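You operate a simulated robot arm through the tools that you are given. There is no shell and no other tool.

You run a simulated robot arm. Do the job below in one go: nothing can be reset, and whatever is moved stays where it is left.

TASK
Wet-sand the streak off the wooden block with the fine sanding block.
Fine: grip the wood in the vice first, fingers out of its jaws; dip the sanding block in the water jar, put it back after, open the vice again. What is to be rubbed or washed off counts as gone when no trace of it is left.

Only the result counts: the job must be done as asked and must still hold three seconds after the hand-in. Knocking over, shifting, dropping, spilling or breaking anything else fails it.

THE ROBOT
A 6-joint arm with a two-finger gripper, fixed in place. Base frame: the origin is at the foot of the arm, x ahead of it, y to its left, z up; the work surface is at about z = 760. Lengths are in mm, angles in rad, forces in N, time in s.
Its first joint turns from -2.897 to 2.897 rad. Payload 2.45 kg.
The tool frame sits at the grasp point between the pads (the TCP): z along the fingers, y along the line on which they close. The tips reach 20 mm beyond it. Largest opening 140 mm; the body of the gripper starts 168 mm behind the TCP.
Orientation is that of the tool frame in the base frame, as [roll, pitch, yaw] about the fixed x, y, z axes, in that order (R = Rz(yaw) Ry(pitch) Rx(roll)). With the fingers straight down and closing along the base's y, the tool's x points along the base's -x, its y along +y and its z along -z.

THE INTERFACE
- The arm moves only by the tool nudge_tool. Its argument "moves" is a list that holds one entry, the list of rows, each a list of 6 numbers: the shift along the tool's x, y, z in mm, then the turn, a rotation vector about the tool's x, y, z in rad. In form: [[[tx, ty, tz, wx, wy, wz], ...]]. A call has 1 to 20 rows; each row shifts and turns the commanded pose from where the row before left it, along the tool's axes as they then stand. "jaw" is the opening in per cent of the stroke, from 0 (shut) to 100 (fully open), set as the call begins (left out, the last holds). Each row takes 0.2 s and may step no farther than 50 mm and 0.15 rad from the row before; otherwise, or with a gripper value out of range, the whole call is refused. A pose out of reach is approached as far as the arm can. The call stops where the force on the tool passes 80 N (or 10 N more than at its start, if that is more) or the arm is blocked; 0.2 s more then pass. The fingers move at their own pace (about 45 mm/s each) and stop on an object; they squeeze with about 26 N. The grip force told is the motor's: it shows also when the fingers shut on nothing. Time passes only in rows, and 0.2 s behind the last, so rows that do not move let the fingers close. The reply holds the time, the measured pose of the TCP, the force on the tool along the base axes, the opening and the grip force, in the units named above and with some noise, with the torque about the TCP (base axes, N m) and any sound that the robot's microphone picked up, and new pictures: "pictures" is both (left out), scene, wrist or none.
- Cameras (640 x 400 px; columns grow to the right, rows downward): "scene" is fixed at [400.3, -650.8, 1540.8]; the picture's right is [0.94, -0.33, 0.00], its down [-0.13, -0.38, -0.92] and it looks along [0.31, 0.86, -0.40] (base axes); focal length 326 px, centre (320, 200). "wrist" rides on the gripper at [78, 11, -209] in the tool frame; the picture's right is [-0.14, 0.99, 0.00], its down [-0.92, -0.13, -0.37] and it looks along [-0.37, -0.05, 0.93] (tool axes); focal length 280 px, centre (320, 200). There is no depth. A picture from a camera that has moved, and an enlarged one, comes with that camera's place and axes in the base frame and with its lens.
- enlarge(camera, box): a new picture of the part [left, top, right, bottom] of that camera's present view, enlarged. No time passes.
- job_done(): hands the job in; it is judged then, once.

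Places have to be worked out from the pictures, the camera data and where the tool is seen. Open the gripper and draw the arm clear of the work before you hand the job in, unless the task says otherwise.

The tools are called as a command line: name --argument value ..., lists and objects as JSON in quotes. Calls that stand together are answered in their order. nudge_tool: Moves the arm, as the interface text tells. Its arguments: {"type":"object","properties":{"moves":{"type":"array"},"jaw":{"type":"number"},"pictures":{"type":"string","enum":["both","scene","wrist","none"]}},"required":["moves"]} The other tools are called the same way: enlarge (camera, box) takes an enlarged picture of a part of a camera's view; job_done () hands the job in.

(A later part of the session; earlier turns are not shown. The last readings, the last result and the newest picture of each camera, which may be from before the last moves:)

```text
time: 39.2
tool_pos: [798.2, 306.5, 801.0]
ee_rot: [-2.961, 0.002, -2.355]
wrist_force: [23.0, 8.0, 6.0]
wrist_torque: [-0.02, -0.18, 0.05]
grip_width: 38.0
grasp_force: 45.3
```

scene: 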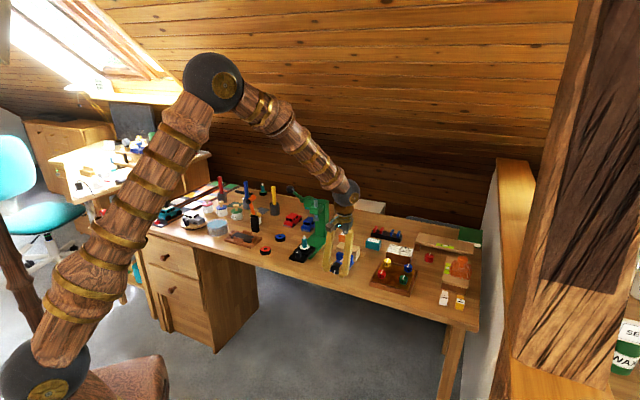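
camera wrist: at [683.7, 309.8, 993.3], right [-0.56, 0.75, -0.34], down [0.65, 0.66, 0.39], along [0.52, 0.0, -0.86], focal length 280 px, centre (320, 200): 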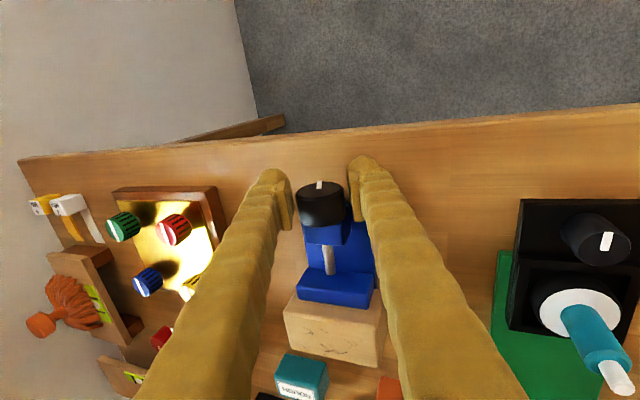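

Torque has faded to near zero. I release here and check the knob angle.

nudge_tool --jaw 33 --moves '[[[0, 0, 0, 0, 0, 0], [0, 0, 0, 0, 0, 0], [0, 0, 0, 0, 0, 0]]]' --pictures "wrist"

enlarge --camera "scene" --box '[325, 240, 375, 280]'

```text
time: 40.0
tool_pos: [798.2, 304.9, 800.8]
ee_rot: [-2.96, 0.0, -2.353]
wrist_force: [-0.1, 1.2, -1.0]
wrist_torque: [-0.02, -0.04, 0.0]
grip_width: 46.1
grasp_force: 0.2
camera wrist: at [708.5, 284.7, 1004.9], right [-0.59, 0.79, -0.18], down [0.69, 0.61, 0.39], along [0.41, 0.11, -0.91], focal length 280 px, centre (320, 200)
```

wrist: 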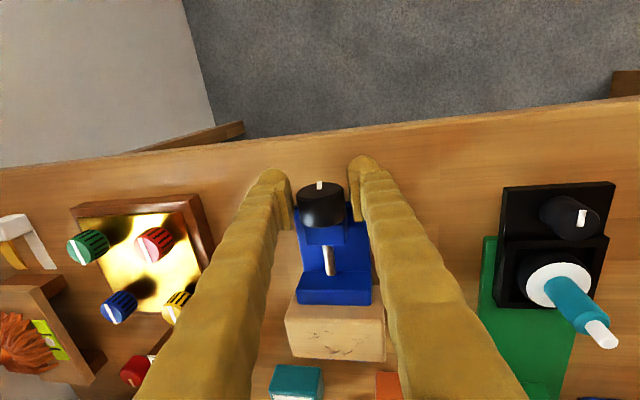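

```text
10.00 times, centred on (350, 260) of scene
camera zoom: at [400.3, -650.8, 1540.8], right [0.94, -0.33, 0.0], down [-0.13, -0.38, -0.92], along [0.31, 0.86, -0.4], focal length 3260 px, centre (20, -400)
```

zoom: 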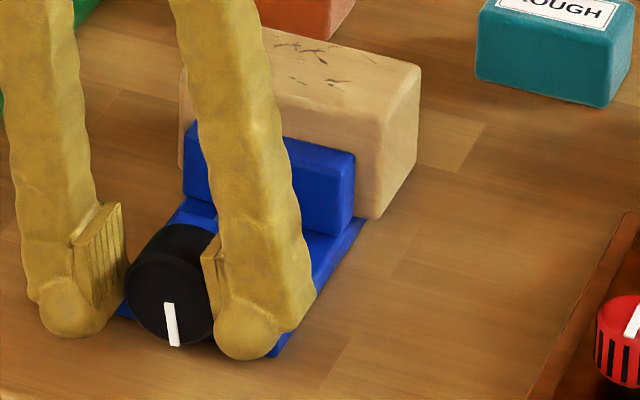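

The knob rests at ~168° without springing. I retreat, straighten the tool and go above the vice to verify the jaws are closed on the wood.

nudge_tool --moves '[[[0, 0, -30, 0, 0, 0], [0, 0, -30, 0, 0, 0], [0, 0, -30, 0, 0, 0], [0, 0, 0, -0.09, 0, 0], [0, 0, 0, -0.09, 0, 0], [-45, 0, 0, 0, 0, 0], [-45, 0, 0, 0, 0, 0], [-40, 0, 0, 0, 0, 0], [0, 0, 0, 0, 0, 0]]]' --jaw 100

enlarge --camera "wrist" --box '[265, 95, 375, 165]'

enlarge --camera "scene" --box '[325, 235, 375, 275]'

enlarge --camera "wrist" --box '[220, 140, 420, 265]'

```text
time: 42.0
tool_pos: [878.5, 407.6, 890.7]
ee_rot: [-3.138, 0.001, -2.354]
wrist_force: [-0.1, 0.2, 0.9]
wrist_torque: [0.0, 0.04, 0.0]
grip_width: 140.0
grasp_force: 0.1
camera wrist: at [814.4, 362.1, 1099.8], right [-0.6, 0.8, 0.0], down [0.74, 0.56, 0.37], along [0.29, 0.22, -0.93], focal length 280 px, centre (320, 200)
```

scene: 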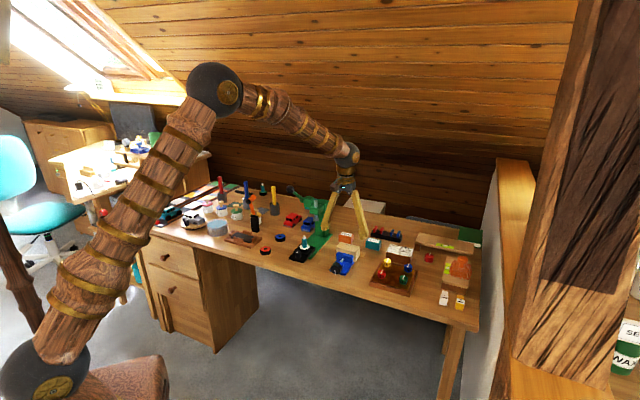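
wrist: 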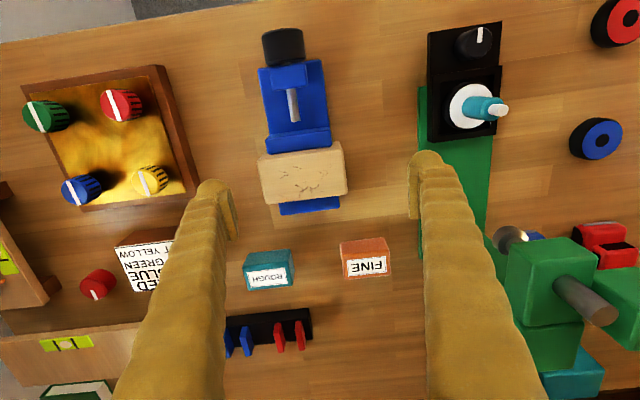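

```text
5.71 times, centred on (320, 130) of wrist
camera zoom: at [814.4, 362.1, 1099.8], right [-0.6, 0.8, 0.0], down [0.74, 0.56, 0.37], along [0.29, 0.22, -0.93], focal length 1602 px, centre (320, 600)
```

zoom: 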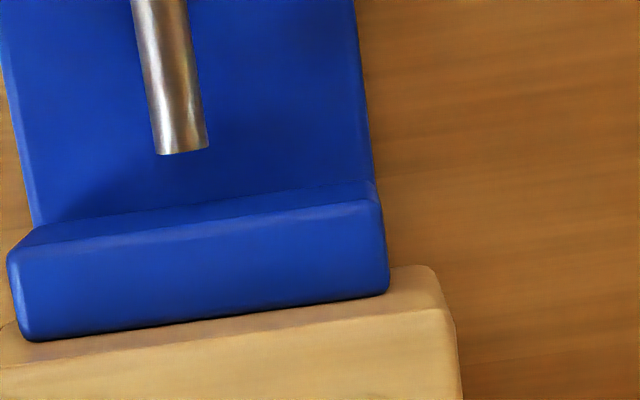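

```text
10.00 times, centred on (350, 255) of scene
camera zoom: at [400.3, -650.8, 1540.8], right [0.94, -0.33, 0.0], down [-0.13, -0.38, -0.92], along [0.31, 0.86, -0.4], focal length 3260 px, centre (20, -350)
```

zoom: 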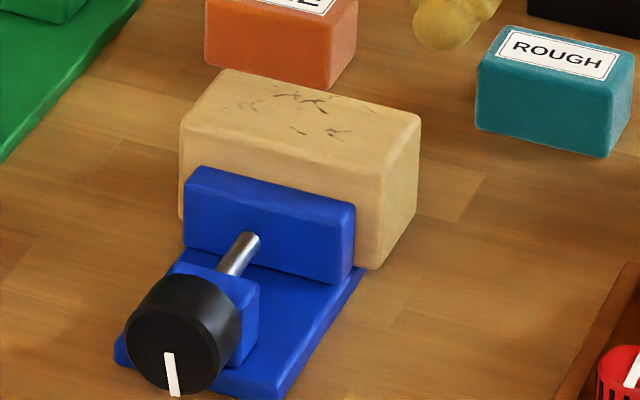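

```text
3.20 times, centred on (320, 202) of wrist
camera zoom: at [814.4, 362.1, 1099.8], right [-0.6, 0.8, 0.0], down [0.74, 0.56, 0.37], along [0.29, 0.22, -0.93], focal length 897 px, centre (320, 192)
```

zoom: 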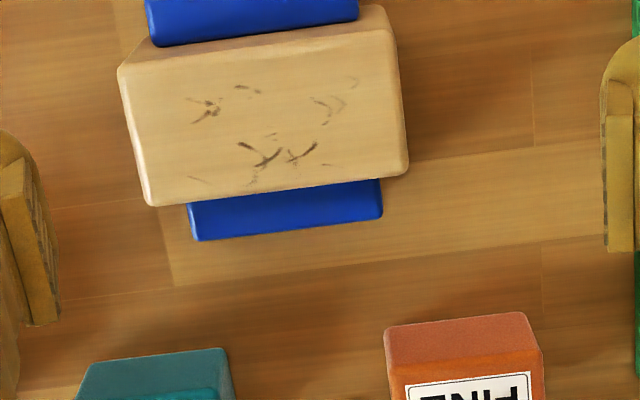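

The jaw is now hard against the wood with no gap. Next I look at the FINE block from closer; I narrow the fingers so they stay well clear of the drill press, and test the reach.

nudge_tool --jaw 56 --moves '[[[0, 0, -20, 0, 0, 0], [0, 0, -20, 0, 0, 0], [-27.8, 8.6, 0, 0, 0, 0], [-27.8, 8.6, 0, 0, 0, 0], [-27.8, 8.6, 0, 0, 0, 0], [-27.8, 8.6, 0, 0, 0, 0], [0, 0, 0, 0, 0, 0]]]'

enlarge --camera "wrist" --box '[240, 100, 400, 200]'

```text
time: 43.6
tool_pos: [931.8, 512.3, 930.6]
ee_rot: [3.141, 0.002, -2.355]
wrist_force: [0.2, -1.2, -0.2]
wrist_torque: [-0.01, -0.02, 0.01]
grip_width: 78.7
grasp_force: 0.0
camera wrist: at [869.4, 465.1, 1139.7], right [-0.6, 0.8, 0.0], down [0.74, 0.56, 0.37], along [0.29, 0.22, -0.93], focal length 280 px, centre (320, 200)
```

scene: 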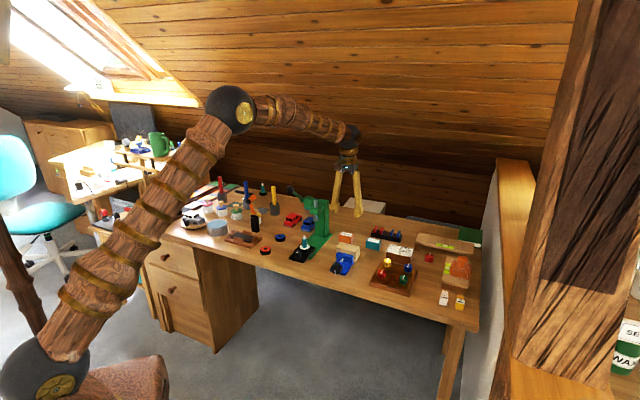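
wrist: 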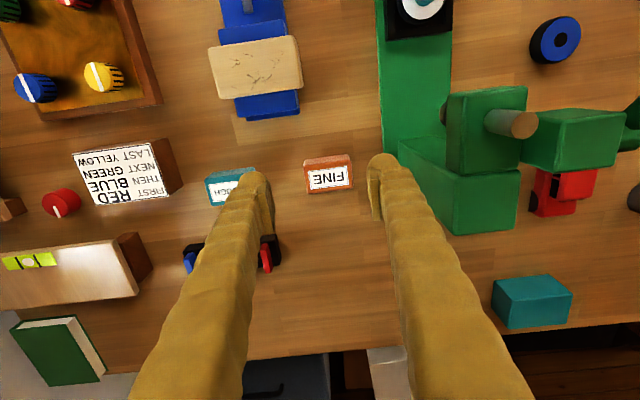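

```text
4.00 times, centred on (320, 150) of wrist
camera zoom: at [869.4, 465.1, 1139.7], right [-0.6, 0.8, 0.0], down [0.74, 0.56, 0.37], along [0.29, 0.22, -0.93], focal length 1122 px, centre (320, 400)
```

zoom: 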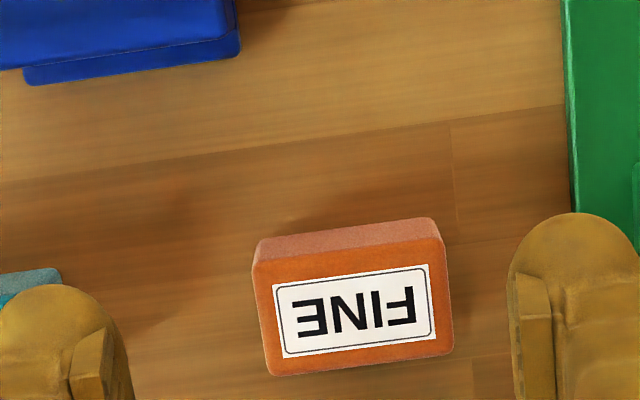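

Reach is fine even here. FINE measures about 60×37×32 mm, centre near (947, 538). Before picking it, I travel high over the table to inspect the water jar.

nudge_tool --moves '[[[0, 0, -45, 0, 0, 0], [0, 0, -45, 0, 0, 0], [0, 0, -45, 0, 0, 0], [18.3, 42.6, 0, 0, 0, 0], [18.3, 42.6, 0, 0, 0, 0], [18.3, 42.6, 0, 0, 0, 0], [18.3, 42.6, 0, 0, 0, 0], [18.3, 42.6, 0, 0, 0, 0], [18.3, 42.6, 0, 0, 0, 0], [18.3, 42.6, 0, 0, 0, 0], [18.3, 42.6, 0, 0, 0, 0], [18.3, 42.6, 0, 0, 0, 0], [18.3, 42.6, 0, 0, 0, 0], [18.3, 42.6, 0, 0, 0, 0], [18.3, 42.6, 0, 0, 0, 0], [18.3, 42.6, 0, 0, 0, 0], [18.3, 42.6, 0, 0, 0, 0], [0, 0, 0, 0, 0, 0]]]'

enlarge --camera "wrist" --box '[240, 80, 440, 230]'

```text
time: 47.4
tool_pos: [329.6, 750.9, 1064.3]
ee_rot: [-3.141, 0.003, -2.355]
wrist_force: [0.8, 0.2, 0.2]
wrist_torque: [0.0, 0.01, -0.03]
grip_width: 78.3
grasp_force: 0.0
camera wrist: at [265.6, 704.0, 1274.1], right [-0.6, 0.8, 0.0], down [0.74, 0.56, 0.37], along [0.29, 0.22, -0.93], focal length 280 px, centre (320, 200)
```

scene: 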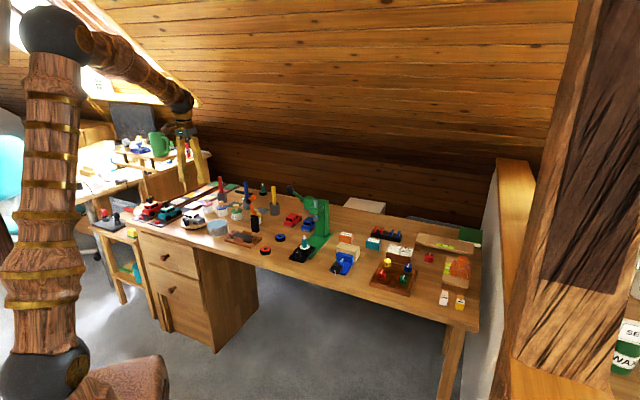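
wrist: 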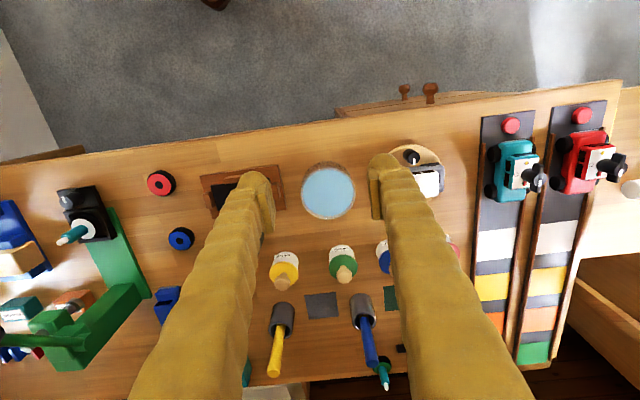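

```text
2.67 times, centred on (340, 155) of wrist
camera zoom: at [265.6, 704.0, 1274.1], right [-0.6, 0.8, 0.0], down [0.74, 0.56, 0.37], along [0.29, 0.22, -0.93], focal length 748 px, centre (267, 320)
```

zoom: 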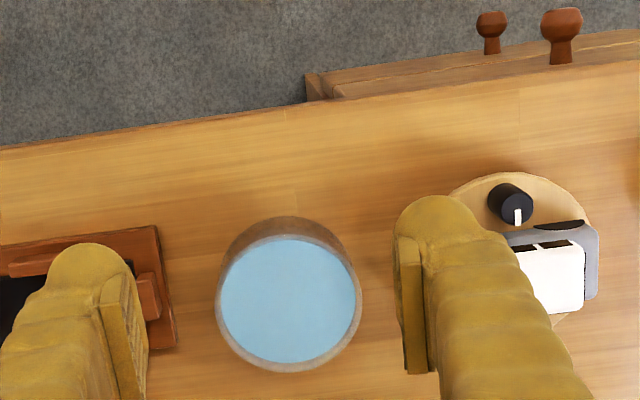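

The jar is open-topped with water near the rim, ~98 mm wide. I go lower for precise position, rim height and water level.

nudge_tool --moves '[[[0, 0, 40, 0, 0, 0], [0, 0, 40, 0, 0, 0], [0, 0, 40, 0, 0, 0], [0, 0, 0, 0, 0, 0]]]' --pictures "wrist"

enlarge --camera "wrist" --box '[260, 140, 400, 240]'

enlarge --camera "scene" --box '[195, 205, 245, 245]'

```text
time: 48.4
tool_pos: [329.6, 752.8, 945.6]
ee_rot: [3.141, 0.003, -2.354]
wrist_force: [-0.4, -0.8, 0.0]
wrist_torque: [-0.02, 0.03, 0.01]
grip_width: 78.2
grasp_force: 0.1
camera wrist: at [265.8, 703.6, 1154.6], right [-0.6, 0.8, 0.0], down [0.74, 0.56, 0.37], along [0.29, 0.22, -0.93], focal length 280 px, centre (320, 200)
```

wrist: 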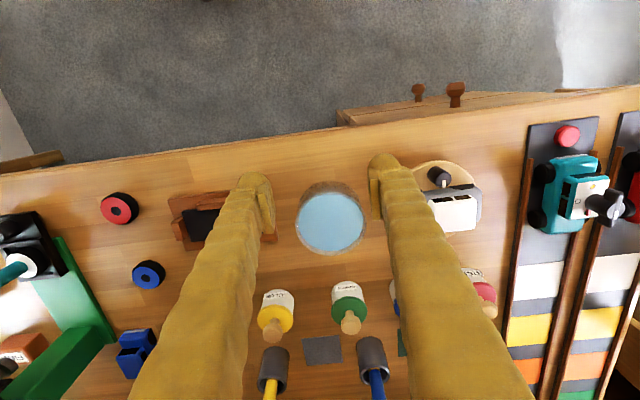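

```text
4.00 times, centred on (330, 190) of wrist
camera zoom: at [265.8, 703.6, 1154.6], right [-0.6, 0.8, 0.0], down [0.74, 0.56, 0.37], along [0.29, 0.22, -0.93], focal length 1122 px, centre (280, 240)
```

zoom: 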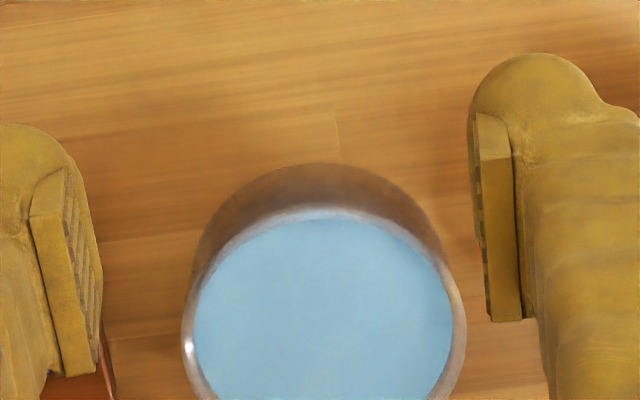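

```text
10.00 times, centred on (220, 225) of scene
camera zoom: at [400.3, -650.8, 1540.8], right [0.94, -0.33, 0.0], down [-0.13, -0.38, -0.92], along [0.31, 0.86, -0.4], focal length 3260 px, centre (1320, -50)
```

zoom: 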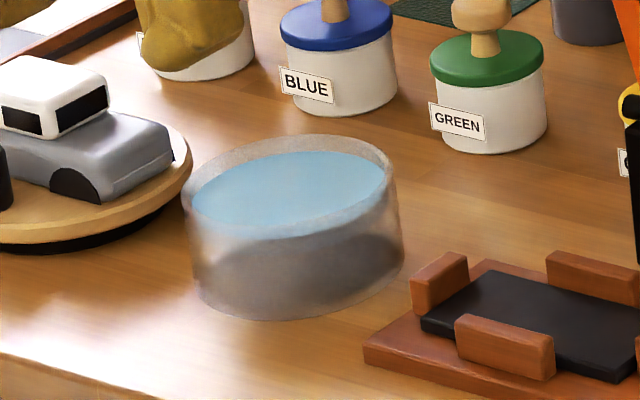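

Water stands ~4 mm below the rim, rim about 42 mm high. I move so the jar is straight below the camera to fix its centre exactly.

nudge_tool --moves '[[[-43.8, -2.4, 0, 0, 0, 0], [-43.8, -2.4, 0, 0, 0, 0], [-43.8, -2.4, 0, 0, 0, 0], [-43.8, -2.4, 0, 0, 0, 0], [0, 0, 0, 0, 0, 0]]]' --pictures "wrist"

enlarge --camera "wrist" --box '[260, 40, 400, 140]'

```text
time: 49.6
tool_pos: [459.6, 868.5, 946.1]
ee_rot: [3.141, 0.003, -2.355]
wrist_force: [0.0, -0.3, 0.7]
wrist_torque: [-0.01, -0.02, 0.01]
grip_width: 78.4
grasp_force: 0.1
camera wrist: at [396.5, 821.8, 1155.3], right [-0.6, 0.8, 0.0], down [0.74, 0.56, 0.37], along [0.29, 0.22, -0.93], focal length 280 px, centre (320, 200)
```

wrist: 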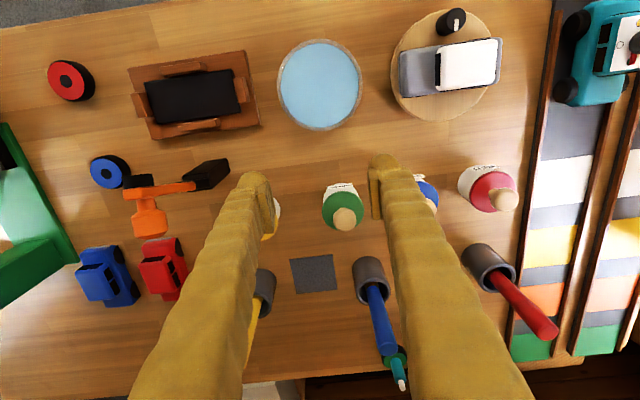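

```text
4.00 times, centred on (330, 90) of wrist
camera zoom: at [396.5, 821.8, 1155.3], right [-0.6, 0.8, 0.0], down [0.74, 0.56, 0.37], along [0.29, 0.22, -0.93], focal length 1122 px, centre (280, 640)
```

zoom: 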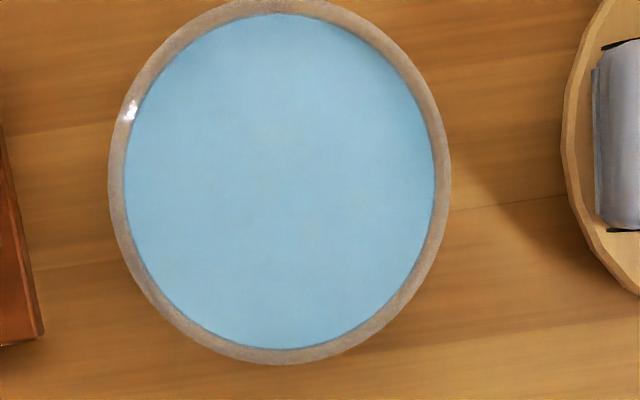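

Jar centre is at about (394, 820), inner radius ~44 mm. Now I rise, turn the tool 90° so the fingers will close across the block's narrow side, keeping the camera away from the drill press.

nudge_tool --moves '[[[0, 0, -45, 0, 0, 0], [0, 0, -45, 0, 0, 0], [0, 0, -40, 0, 0, 0], [0, 0, 0, 0, 0, -0.1428], [0, 0, 0, 0, 0, -0.1428], [0, 0, 0, 0, 0, -0.1428], [0, 0, 0, 0, 0, -0.1428], [0, 0, 0, 0, 0, -0.1428], [0, 0, 0, 0, 0, -0.1428], [0, 0, 0, 0, 0, -0.1428], [0, 0, 0, 0, 0, -0.1428], [0, 0, 0, 0, 0, -0.1428], [0, 0, 0, 0, 0, -0.1428], [0, 0, 0, 0, 0, -0.1428], [0, 0, 0, 0, 0, 0]]]' --pictures "scene"

```text
time: 52.8
tool_pos: [460.4, 868.5, 1074.6]
ee_rot: [-3.139, 0.0, -0.783]
wrist_force: [-1.8, 0.1, 0.3]
wrist_torque: [0.0, 0.0, -0.03]
grip_width: 78.6
grasp_force: 0.1
```

scene: 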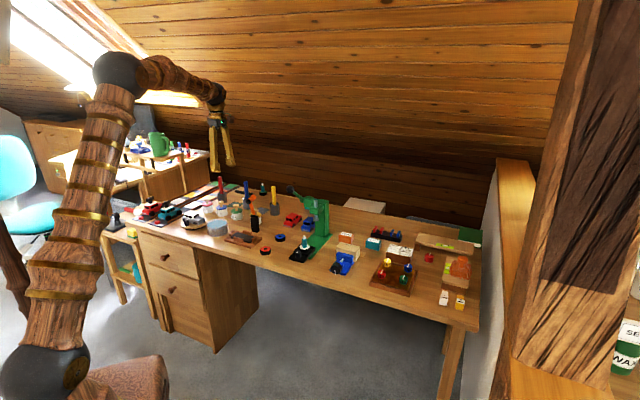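

Orientation is right. I travel back over the FINE block at safe height.

nudge_tool --jaw 46 --moves '[[[44.45, -8.46, 0, 0, 0, 0], [44.45, -8.46, 0, 0, 0, 0], [44.45, -8.46, 0, 0, 0, 0], [44.45, -8.46, 0, 0, 0, 0], [44.45, -8.46, 0, 0, 0, 0], [44.45, -8.46, 0, 0, 0, 0], [44.45, -8.46, 0, 0, 0, 0], [44.45, -8.46, 0, 0, 0, 0], [44.45, -8.46, 0, 0, 0, 0], [44.45, -8.46, 0, 0, 0, 0], [44.45, -8.46, 0, 0, 0, 0], [44.45, -8.46, 0, 0, 0, 0], [44.45, -8.46, 0, 0, 0, 0], [0, 0, 0, 0, 0, 0]]]'

enlarge --camera "wrist" --box '[240, 140, 400, 240]'

```text
time: 55.8
tool_pos: [949.6, 537.6, 1075.9]
ee_rot: [-3.14, 0.001, -0.783]
wrist_force: [0.0, 0.1, 0.8]
wrist_torque: [0.04, 0.0, 0.01]
grip_width: 64.3
grasp_force: 0.1
camera wrist: at [995.7, 476.1, 1284.6], right [-0.8, -0.6, 0.0], down [-0.56, 0.74, 0.37], along [-0.22, 0.29, -0.93], focal length 280 px, centre (320, 200)
```

scene: 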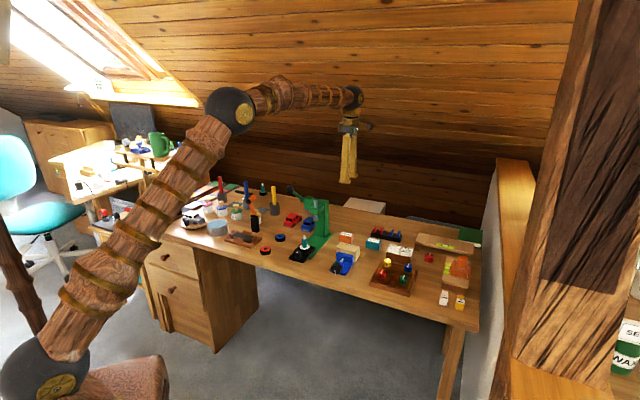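
wrist: 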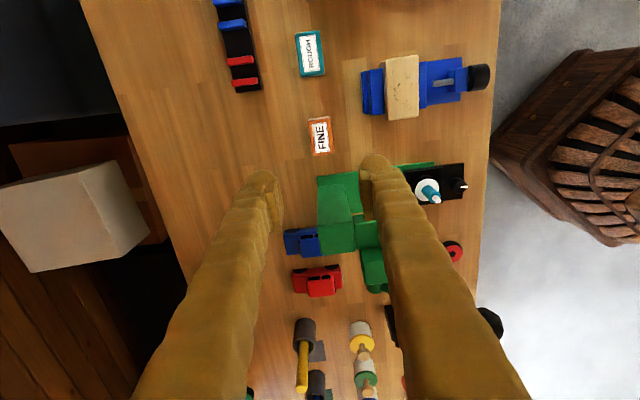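

```text
4.00 times, centred on (320, 190) of wrist
camera zoom: at [995.7, 476.1, 1284.6], right [-0.8, -0.6, 0.0], down [-0.56, 0.74, 0.37], along [-0.22, 0.29, -0.93], focal length 1122 px, centre (320, 240)
```

zoom: 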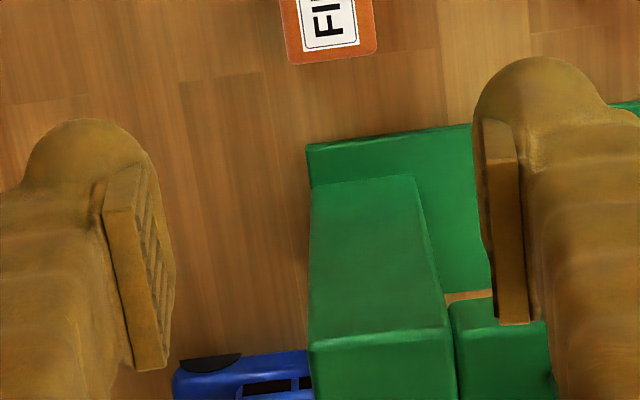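

FINE is in view; I enlarge it to compute its exact centre relative to the tool.

enlarge --camera "wrist" --box '[280, 105, 360, 165]'

enlarge --camera "scene" --box '[320, 220, 380, 265]'

```text
6.67 times, centred on (320, 135) of wrist
camera zoom: at [995.7, 476.1, 1284.6], right [-0.8, -0.6, 0.0], down [-0.56, 0.74, 0.37], along [-0.22, 0.29, -0.93], focal length 1869 px, centre (320, 633)
```

zoom: 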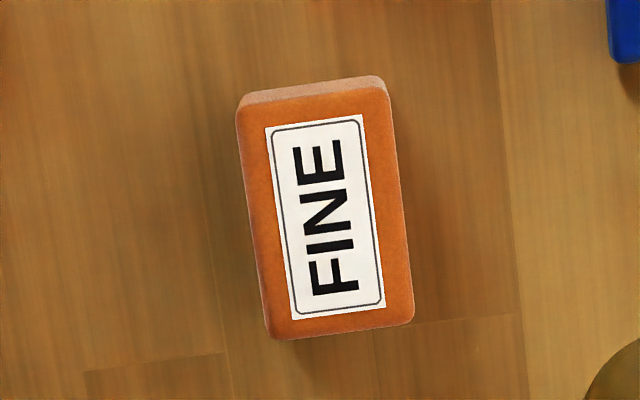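

```text
8.89 times, centred on (350, 242) of scene
camera zoom: at [400.3, -650.8, 1540.8], right [0.94, -0.33, 0.0], down [-0.13, -0.38, -0.92], along [0.31, 0.86, -0.4], focal length 2898 px, centre (53, -178)
```

zoom: 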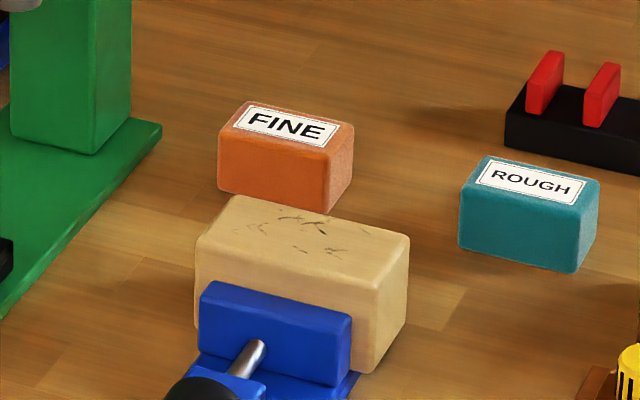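

FINE's centre is at p≈(291.8, 1049.0) in the table-aligned frame, 2 mm off my axis in depth. I correct and descend to z≈850.

nudge_tool --moves '[[[0.6, 2.1, 45, 0, 0, 0], [0, 0, 45, 0, 0, 0], [0, 0, 45, 0, 0, 0], [0, 0, 45, 0, 0, 0], [0, 0, 45, 0, 0, 0], [0, 0, 0, 0, 0, 0]]]'

enlarge --camera "wrist" --box '[240, 140, 400, 240]'

enlarge --camera "scene" --box '[310, 195, 390, 255]'

```text
time: 57.2
tool_pos: [947.6, 535.2, 850.5]
ee_rot: [-3.139, 0.001, -0.784]
wrist_force: [0.3, -0.5, -0.6]
wrist_torque: [-0.01, 0.03, 0.01]
grip_width: 64.4
grasp_force: 0.0
camera wrist: at [994.7, 474.1, 1059.7], right [-0.8, -0.6, 0.0], down [-0.56, 0.74, 0.37], along [-0.22, 0.29, -0.93], focal length 280 px, centre (320, 200)
```

scene: 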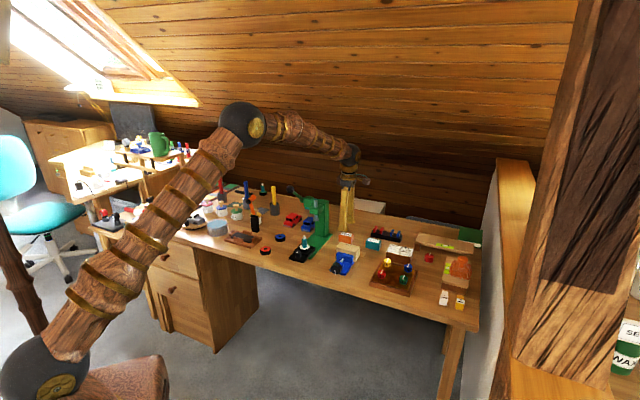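
wrist: 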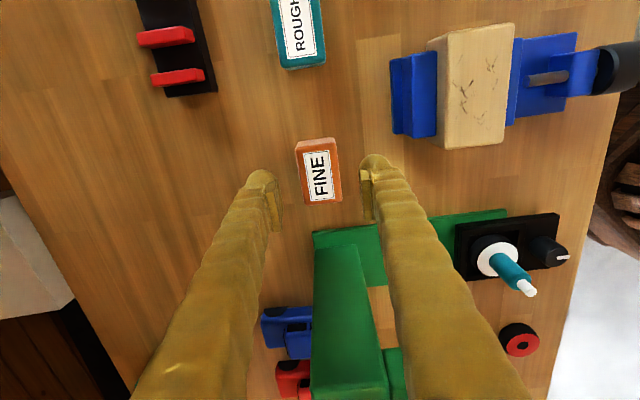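

```text
4.00 times, centred on (320, 190) of wrist
camera zoom: at [994.7, 474.1, 1059.7], right [-0.8, -0.6, 0.0], down [-0.56, 0.74, 0.37], along [-0.22, 0.29, -0.93], focal length 1122 px, centre (320, 240)
```

zoom: 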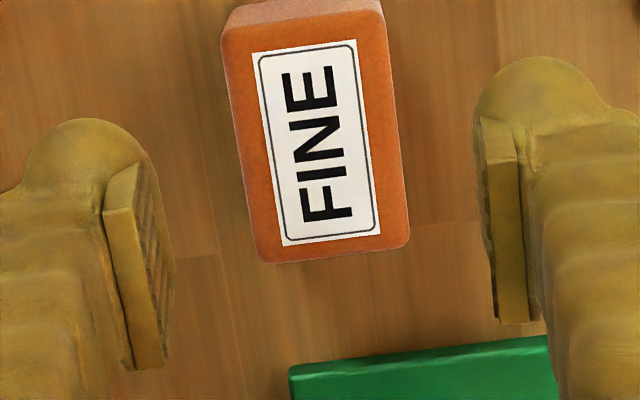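

```text
6.67 times, centred on (350, 225) of scene
camera zoom: at [400.3, -650.8, 1540.8], right [0.94, -0.33, 0.0], down [-0.13, -0.38, -0.92], along [0.31, 0.86, -0.4], focal length 2173 px, centre (120, 33)
```

zoom: 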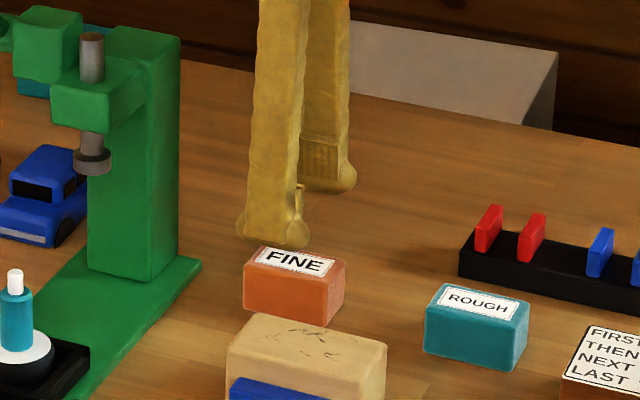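

Aligned within a millimetre. I lower to grasp height (z≈785).

nudge_tool --moves '[[[0.7, 0.4, 20, 0, 0, 0], [0, 0, 20, 0, 0, 0], [0, 0, 15, 0, 0, 0], [0, 0, 10, 0, 0, 0], [0, 0, 0, 0, 0, 0]]]'

enlarge --camera "scene" --box '[310, 195, 390, 255]'

enlarge --camera "wrist" --box '[240, 140, 400, 240]'

```text
time: 58.4
tool_pos: [948.0, 535.0, 785.5]
ee_rot: [-3.141, 0.0, -0.784]
wrist_force: [0.6, 0.1, -0.3]
wrist_torque: [-0.03, -0.02, 0.04]
grip_width: 64.3
grasp_force: 0.0
camera wrist: at [994.4, 473.4, 994.5], right [-0.8, -0.6, 0.0], down [-0.56, 0.74, 0.37], along [-0.22, 0.29, -0.93], focal length 280 px, centre (320, 200)
```

scene: 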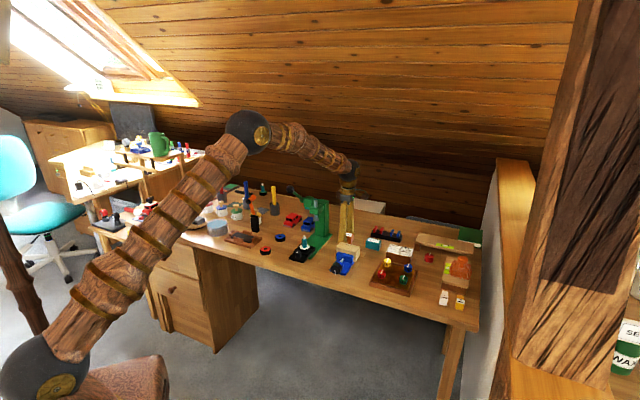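
wrist: 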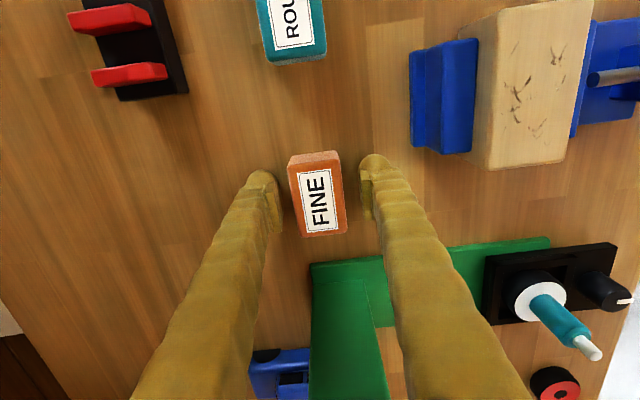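

```text
6.67 times, centred on (350, 225) of scene
camera zoom: at [400.3, -650.8, 1540.8], right [0.94, -0.33, 0.0], down [-0.13, -0.38, -0.92], along [0.31, 0.86, -0.4], focal length 2173 px, centre (120, 33)
```

zoom: 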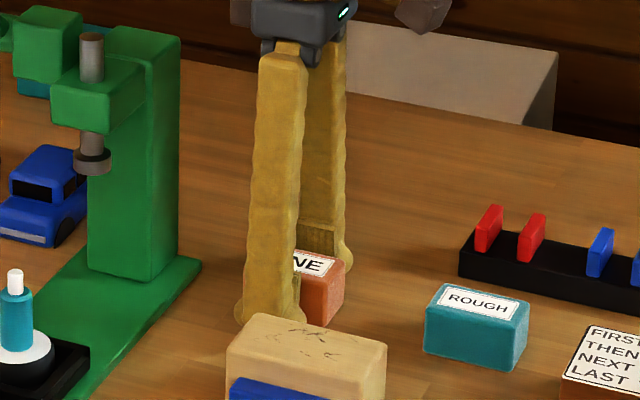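

```text
4.00 times, centred on (320, 190) of wrist
camera zoom: at [994.4, 473.4, 994.5], right [-0.8, -0.6, 0.0], down [-0.56, 0.74, 0.37], along [-0.22, 0.29, -0.93], focal length 1122 px, centre (320, 240)
```

zoom: 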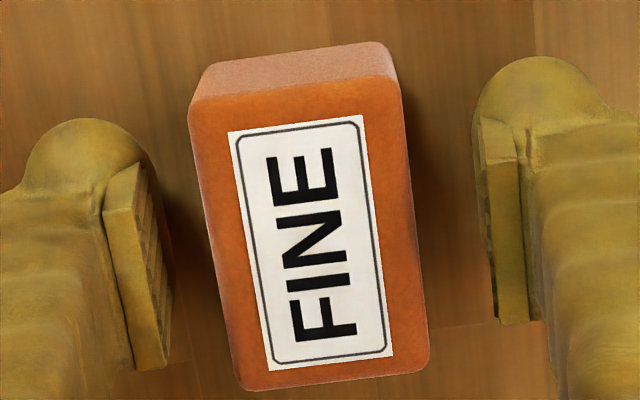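

Block centred to ~1 mm; small correction and close the gripper.

nudge_tool --jaw 0 --moves '[[[0, -0.8, 0, 0, 0, 0], [0, 0, 0, 0, 0, 0], [0, 0, 0, 0, 0, 0], [0, 0, 0, 0, 0, 0]]]'

enlarge --camera "wrist" --box '[240, 140, 400, 240]'

```text
time: 59.4
tool_pos: [948.1, 534.8, 785.5]
ee_rot: [-3.141, 0.001, -0.786]
wrist_force: [0.3, 0.1, -0.8]
wrist_torque: [0.0, 0.02, 0.04]
grip_width: 38.5
grasp_force: 26.1
camera wrist: at [994.8, 474.2, 994.3], right [-0.8, -0.6, 0.0], down [-0.56, 0.74, 0.37], along [-0.22, 0.29, -0.93], focal length 280 px, centre (320, 200)
```

scene: 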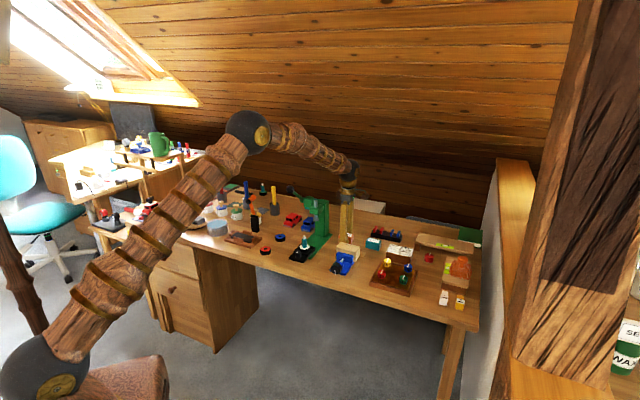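
wrist: 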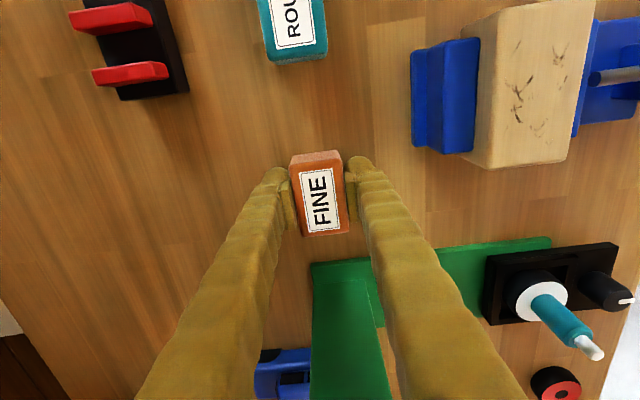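

```text
4.00 times, centred on (320, 190) of wrist
camera zoom: at [994.8, 474.2, 994.3], right [-0.8, -0.6, 0.0], down [-0.56, 0.74, 0.37], along [-0.22, 0.29, -0.93], focal length 1122 px, centre (320, 240)
```

zoom: 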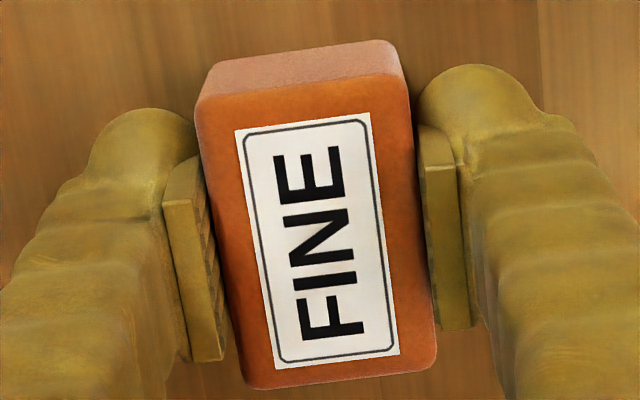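

Firm grip (26 N, 38.5 mm). I lift slightly first and check the hold.

nudge_tool --moves '[[[0, 0, -10, 0, 0, 0], [0, 0, -20, 0, 0, 0], [0, 0, 0, 0, 0, 0]]]'

enlarge --camera "scene" --box '[310, 195, 390, 255]'

```text
time: 60.2
tool_pos: [948.1, 536.8, 815.9]
ee_rot: [-3.139, 0.001, -0.786]
wrist_force: [0.0, -0.5, -0.4]
wrist_torque: [0.0, 0.02, -0.01]
grip_width: 38.8
grasp_force: 26.1
camera wrist: at [995.1, 473.9, 1024.8], right [-0.8, -0.6, 0.0], down [-0.56, 0.74, 0.37], along [-0.22, 0.29, -0.93], focal length 280 px, centre (320, 200)
```

scene: 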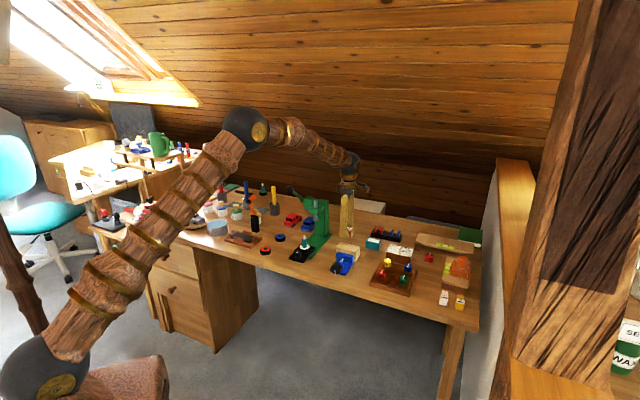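
wrist: 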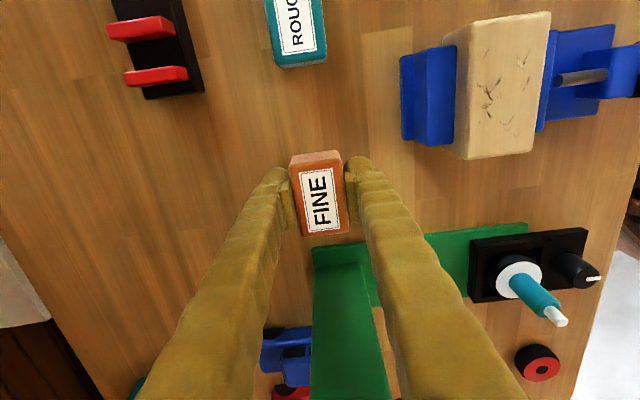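

```text
6.67 times, centred on (350, 225) of scene
camera zoom: at [400.3, -650.8, 1540.8], right [0.94, -0.33, 0.0], down [-0.13, -0.38, -0.92], along [0.31, 0.86, -0.4], focal length 2173 px, centre (120, 33)
```

zoom: 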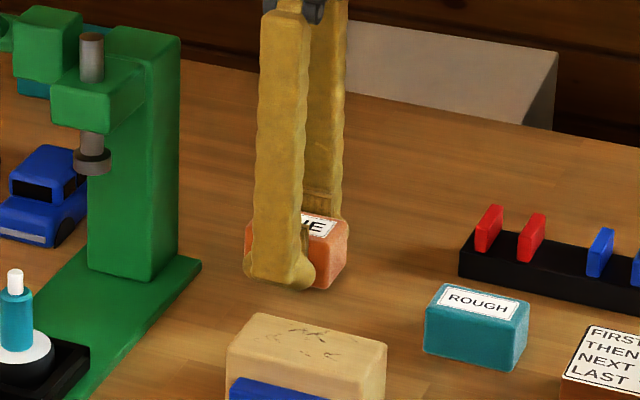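

The block is held well. I lift high and carry it over to the jar.

nudge_tool --moves '[[[0, 0, -45, 0, 0, 0], [0, 0, -45, 0, 0, 0], [0, 0, -45, 0, 0, 0], [0, 0, -45, 0, 0, 0], [0, 0, -45, 0, 0, 0], [0, 0, -45, 0, 0, 0], [-42.2, 13.6, 0, 0, 0, 0], [-42.2, 13.6, 0, 0, 0, 0], [-42.2, 13.6, 0, 0, 0, 0], [-42.2, 13.6, 0, 0, 0, 0], [-42.2, 13.6, 0, 0, 0, 0], [-42.2, 13.6, 0, 0, 0, 0], [-42.2, 13.6, 0, 0, 0, 0], [-42.2, 13.6, 0, 0, 0, 0], [-42.2, 13.6, 0, 0, 0, 0], [-42.2, 13.6, 0, 0, 0, 0], [-42.2, 13.6, 0, 0, 0, 0], [-42.2, 13.6, 0, 0, 0, 0], [-42.2, 13.6, 0, 0, 0, 0], [-42.2, 13.6, 0, 0, 0, 0]]]'

enlarge --camera "wrist" --box '[240, 120, 420, 240]'

```text
time: 64.4
tool_pos: [394.4, 819.2, 1084.1]
ee_rot: [3.141, 0.0, -0.786]
wrist_force: [-0.1, -0.3, -0.8]
wrist_torque: [0.0, 0.02, 0.0]
grip_width: 38.6
grasp_force: 26.2
camera wrist: at [441.0, 756.5, 1293.2], right [-0.8, -0.6, 0.0], down [-0.56, 0.74, 0.37], along [-0.22, 0.29, -0.93], focal length 280 px, centre (320, 200)
```

scene: 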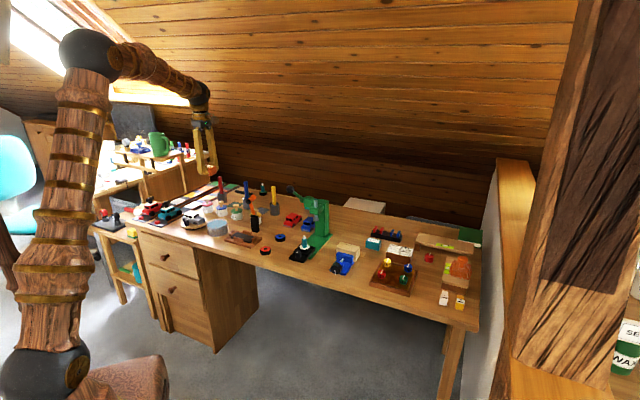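
wrist: 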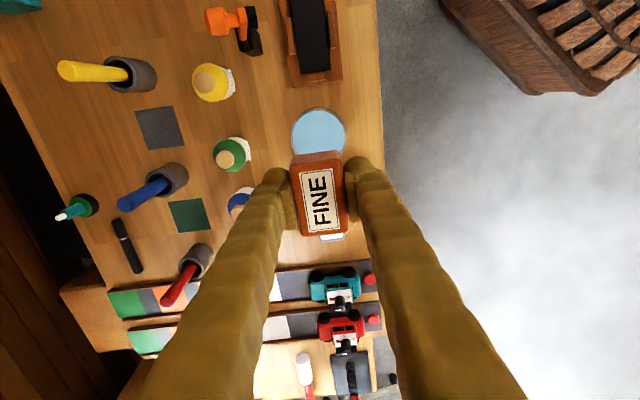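

```text
3.33 times, centred on (330, 180) of wrist
camera zoom: at [441.0, 756.5, 1293.2], right [-0.8, -0.6, 0.0], down [-0.56, 0.74, 0.37], along [-0.22, 0.29, -0.93], focal length 935 px, centre (287, 267)
```

zoom: 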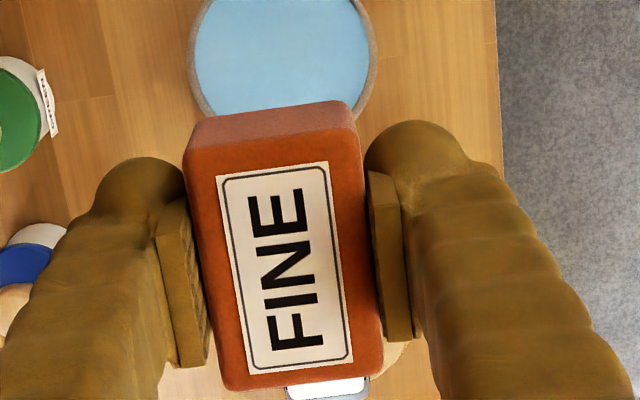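

Positioned over the jar centre. I descend to just above the rim and check.

nudge_tool --moves '[[[0, 0, 45, 0, 0, 0], [0, 0, 45, 0, 0, 0], [0, 0, 45, 0, 0, 0], [0, 0, 45, 0, 0, 0], [0, 0, 35, 0, 0, 0], [0, 0, 0, 0, 0, 0]]]'

enlarge --camera "scene" --box '[190, 190, 250, 240]'

enlarge --camera "wrist" --box '[240, 100, 420, 240]'

```text
time: 65.8
tool_pos: [394.0, 819.8, 866.9]
ee_rot: [-3.14, 0.0, -0.785]
wrist_force: [0.5, -1.0, -1.2]
wrist_torque: [-0.04, -0.02, -0.03]
grip_width: 38.5
grasp_force: 25.6
camera wrist: at [441.4, 757.2, 1077.8], right [-0.8, -0.6, 0.0], down [-0.56, 0.74, 0.37], along [-0.22, 0.29, -0.93], focal length 280 px, centre (320, 200)
```

scene: 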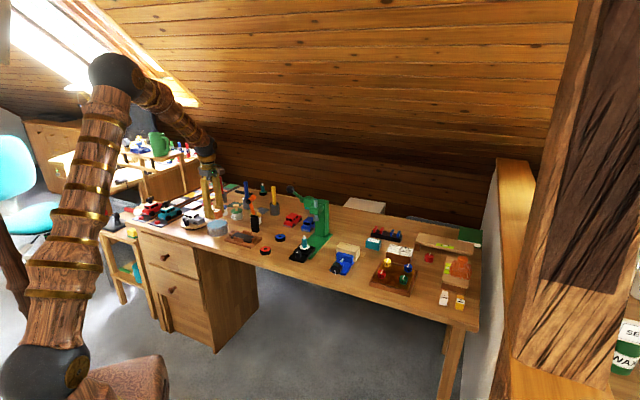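
wrist: 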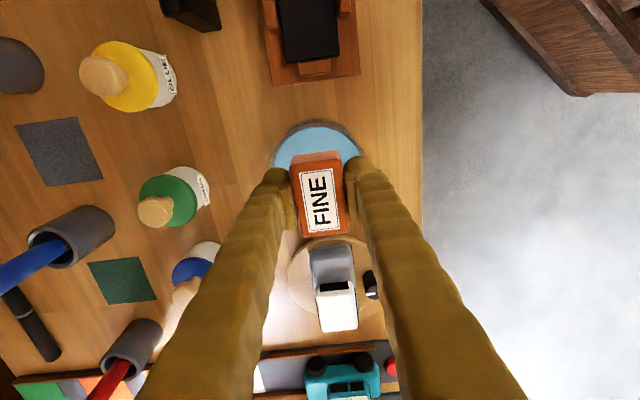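

```text
8.00 times, centred on (220, 215) of scene
camera zoom: at [400.3, -650.8, 1540.8], right [0.94, -0.33, 0.0], down [-0.13, -0.38, -0.92], along [0.31, 0.86, -0.4], focal length 2608 px, centre (1120, 80)
```

zoom: 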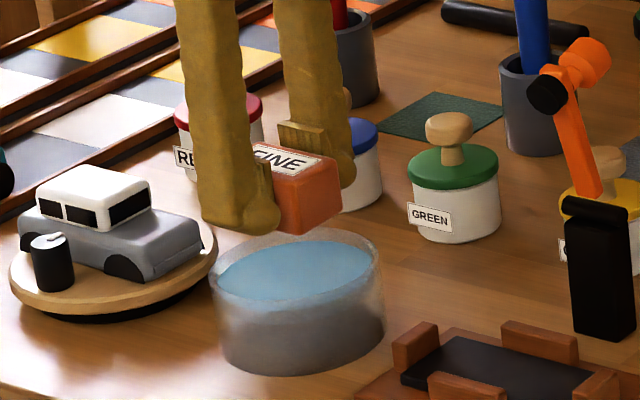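

```text
2.86 times, centred on (330, 170) of wrist
camera zoom: at [441.4, 757.2, 1077.8], right [-0.8, -0.6, 0.0], down [-0.56, 0.74, 0.37], along [-0.22, 0.29, -0.93], focal length 801 px, centre (291, 286)
```

zoom: 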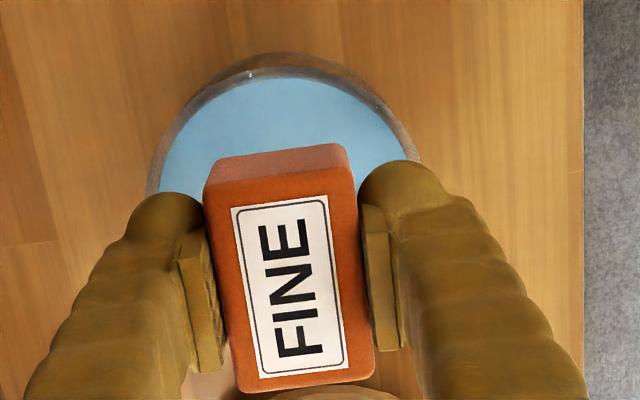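

Alignment looks good (within ~1 mm). I lower in two stages into the water, watching force.

nudge_tool --moves '[[[0, -1, 12, 0, 0, 0], [0, 0, 12, 0, 0, 0], [0, 0, 12, 0, 0, 0], [0, 0, 0, 0, 0, 0]]]'

enlarge --camera "scene" --box '[190, 190, 250, 240]'

enlarge --camera "wrist" --box '[240, 100, 420, 240]'

```text
time: 66.8
tool_pos: [394.9, 819.5, 834.4]
ee_rot: [3.141, -0.001, -0.786]
wrist_force: [-1.0, 0.2, -0.7]
wrist_torque: [-0.01, -0.02, 0.02]
grip_width: 38.6
grasp_force: 26.7
camera wrist: at [442.4, 757.6, 1043.0], right [-0.8, -0.6, 0.0], down [-0.56, 0.74, 0.37], along [-0.22, 0.29, -0.93], focal length 280 px, centre (320, 200)
```

scene: 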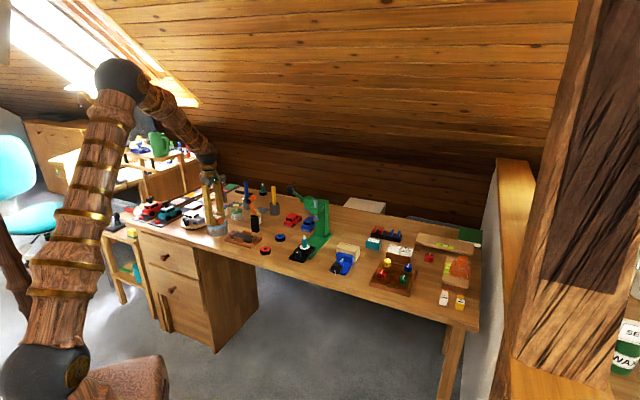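
wrist: 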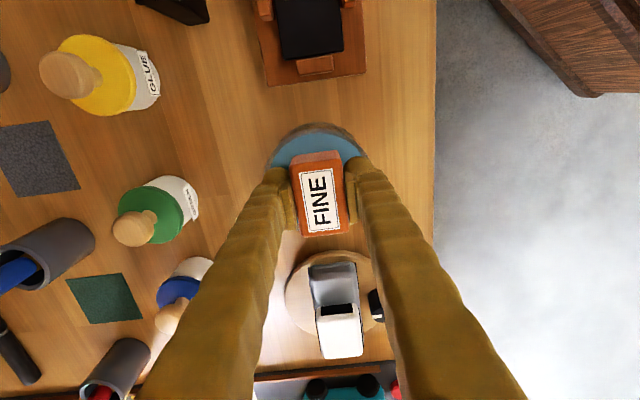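

```text
8.00 times, centred on (220, 215) of scene
camera zoom: at [400.3, -650.8, 1540.8], right [0.94, -0.33, 0.0], down [-0.13, -0.38, -0.92], along [0.31, 0.86, -0.4], focal length 2608 px, centre (1120, 80)
```

zoom: 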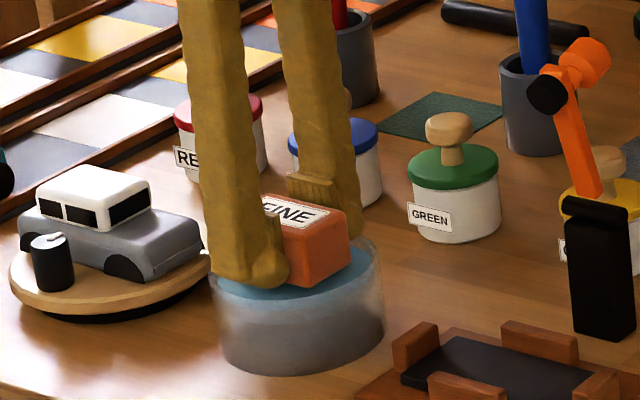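

```text
2.86 times, centred on (330, 170) of wrist
camera zoom: at [442.4, 757.6, 1043.0], right [-0.8, -0.6, 0.0], down [-0.56, 0.74, 0.37], along [-0.22, 0.29, -0.93], focal length 801 px, centre (291, 286)
```

zoom: 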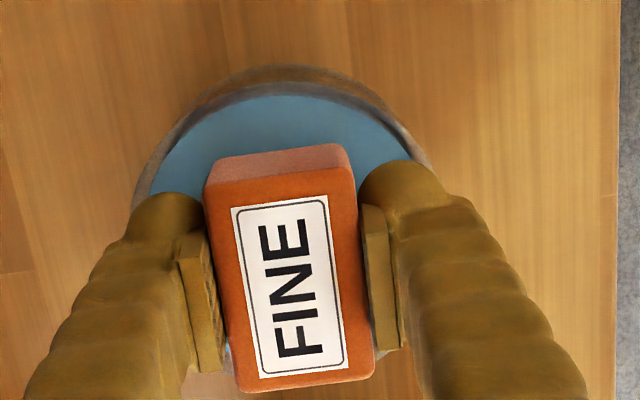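

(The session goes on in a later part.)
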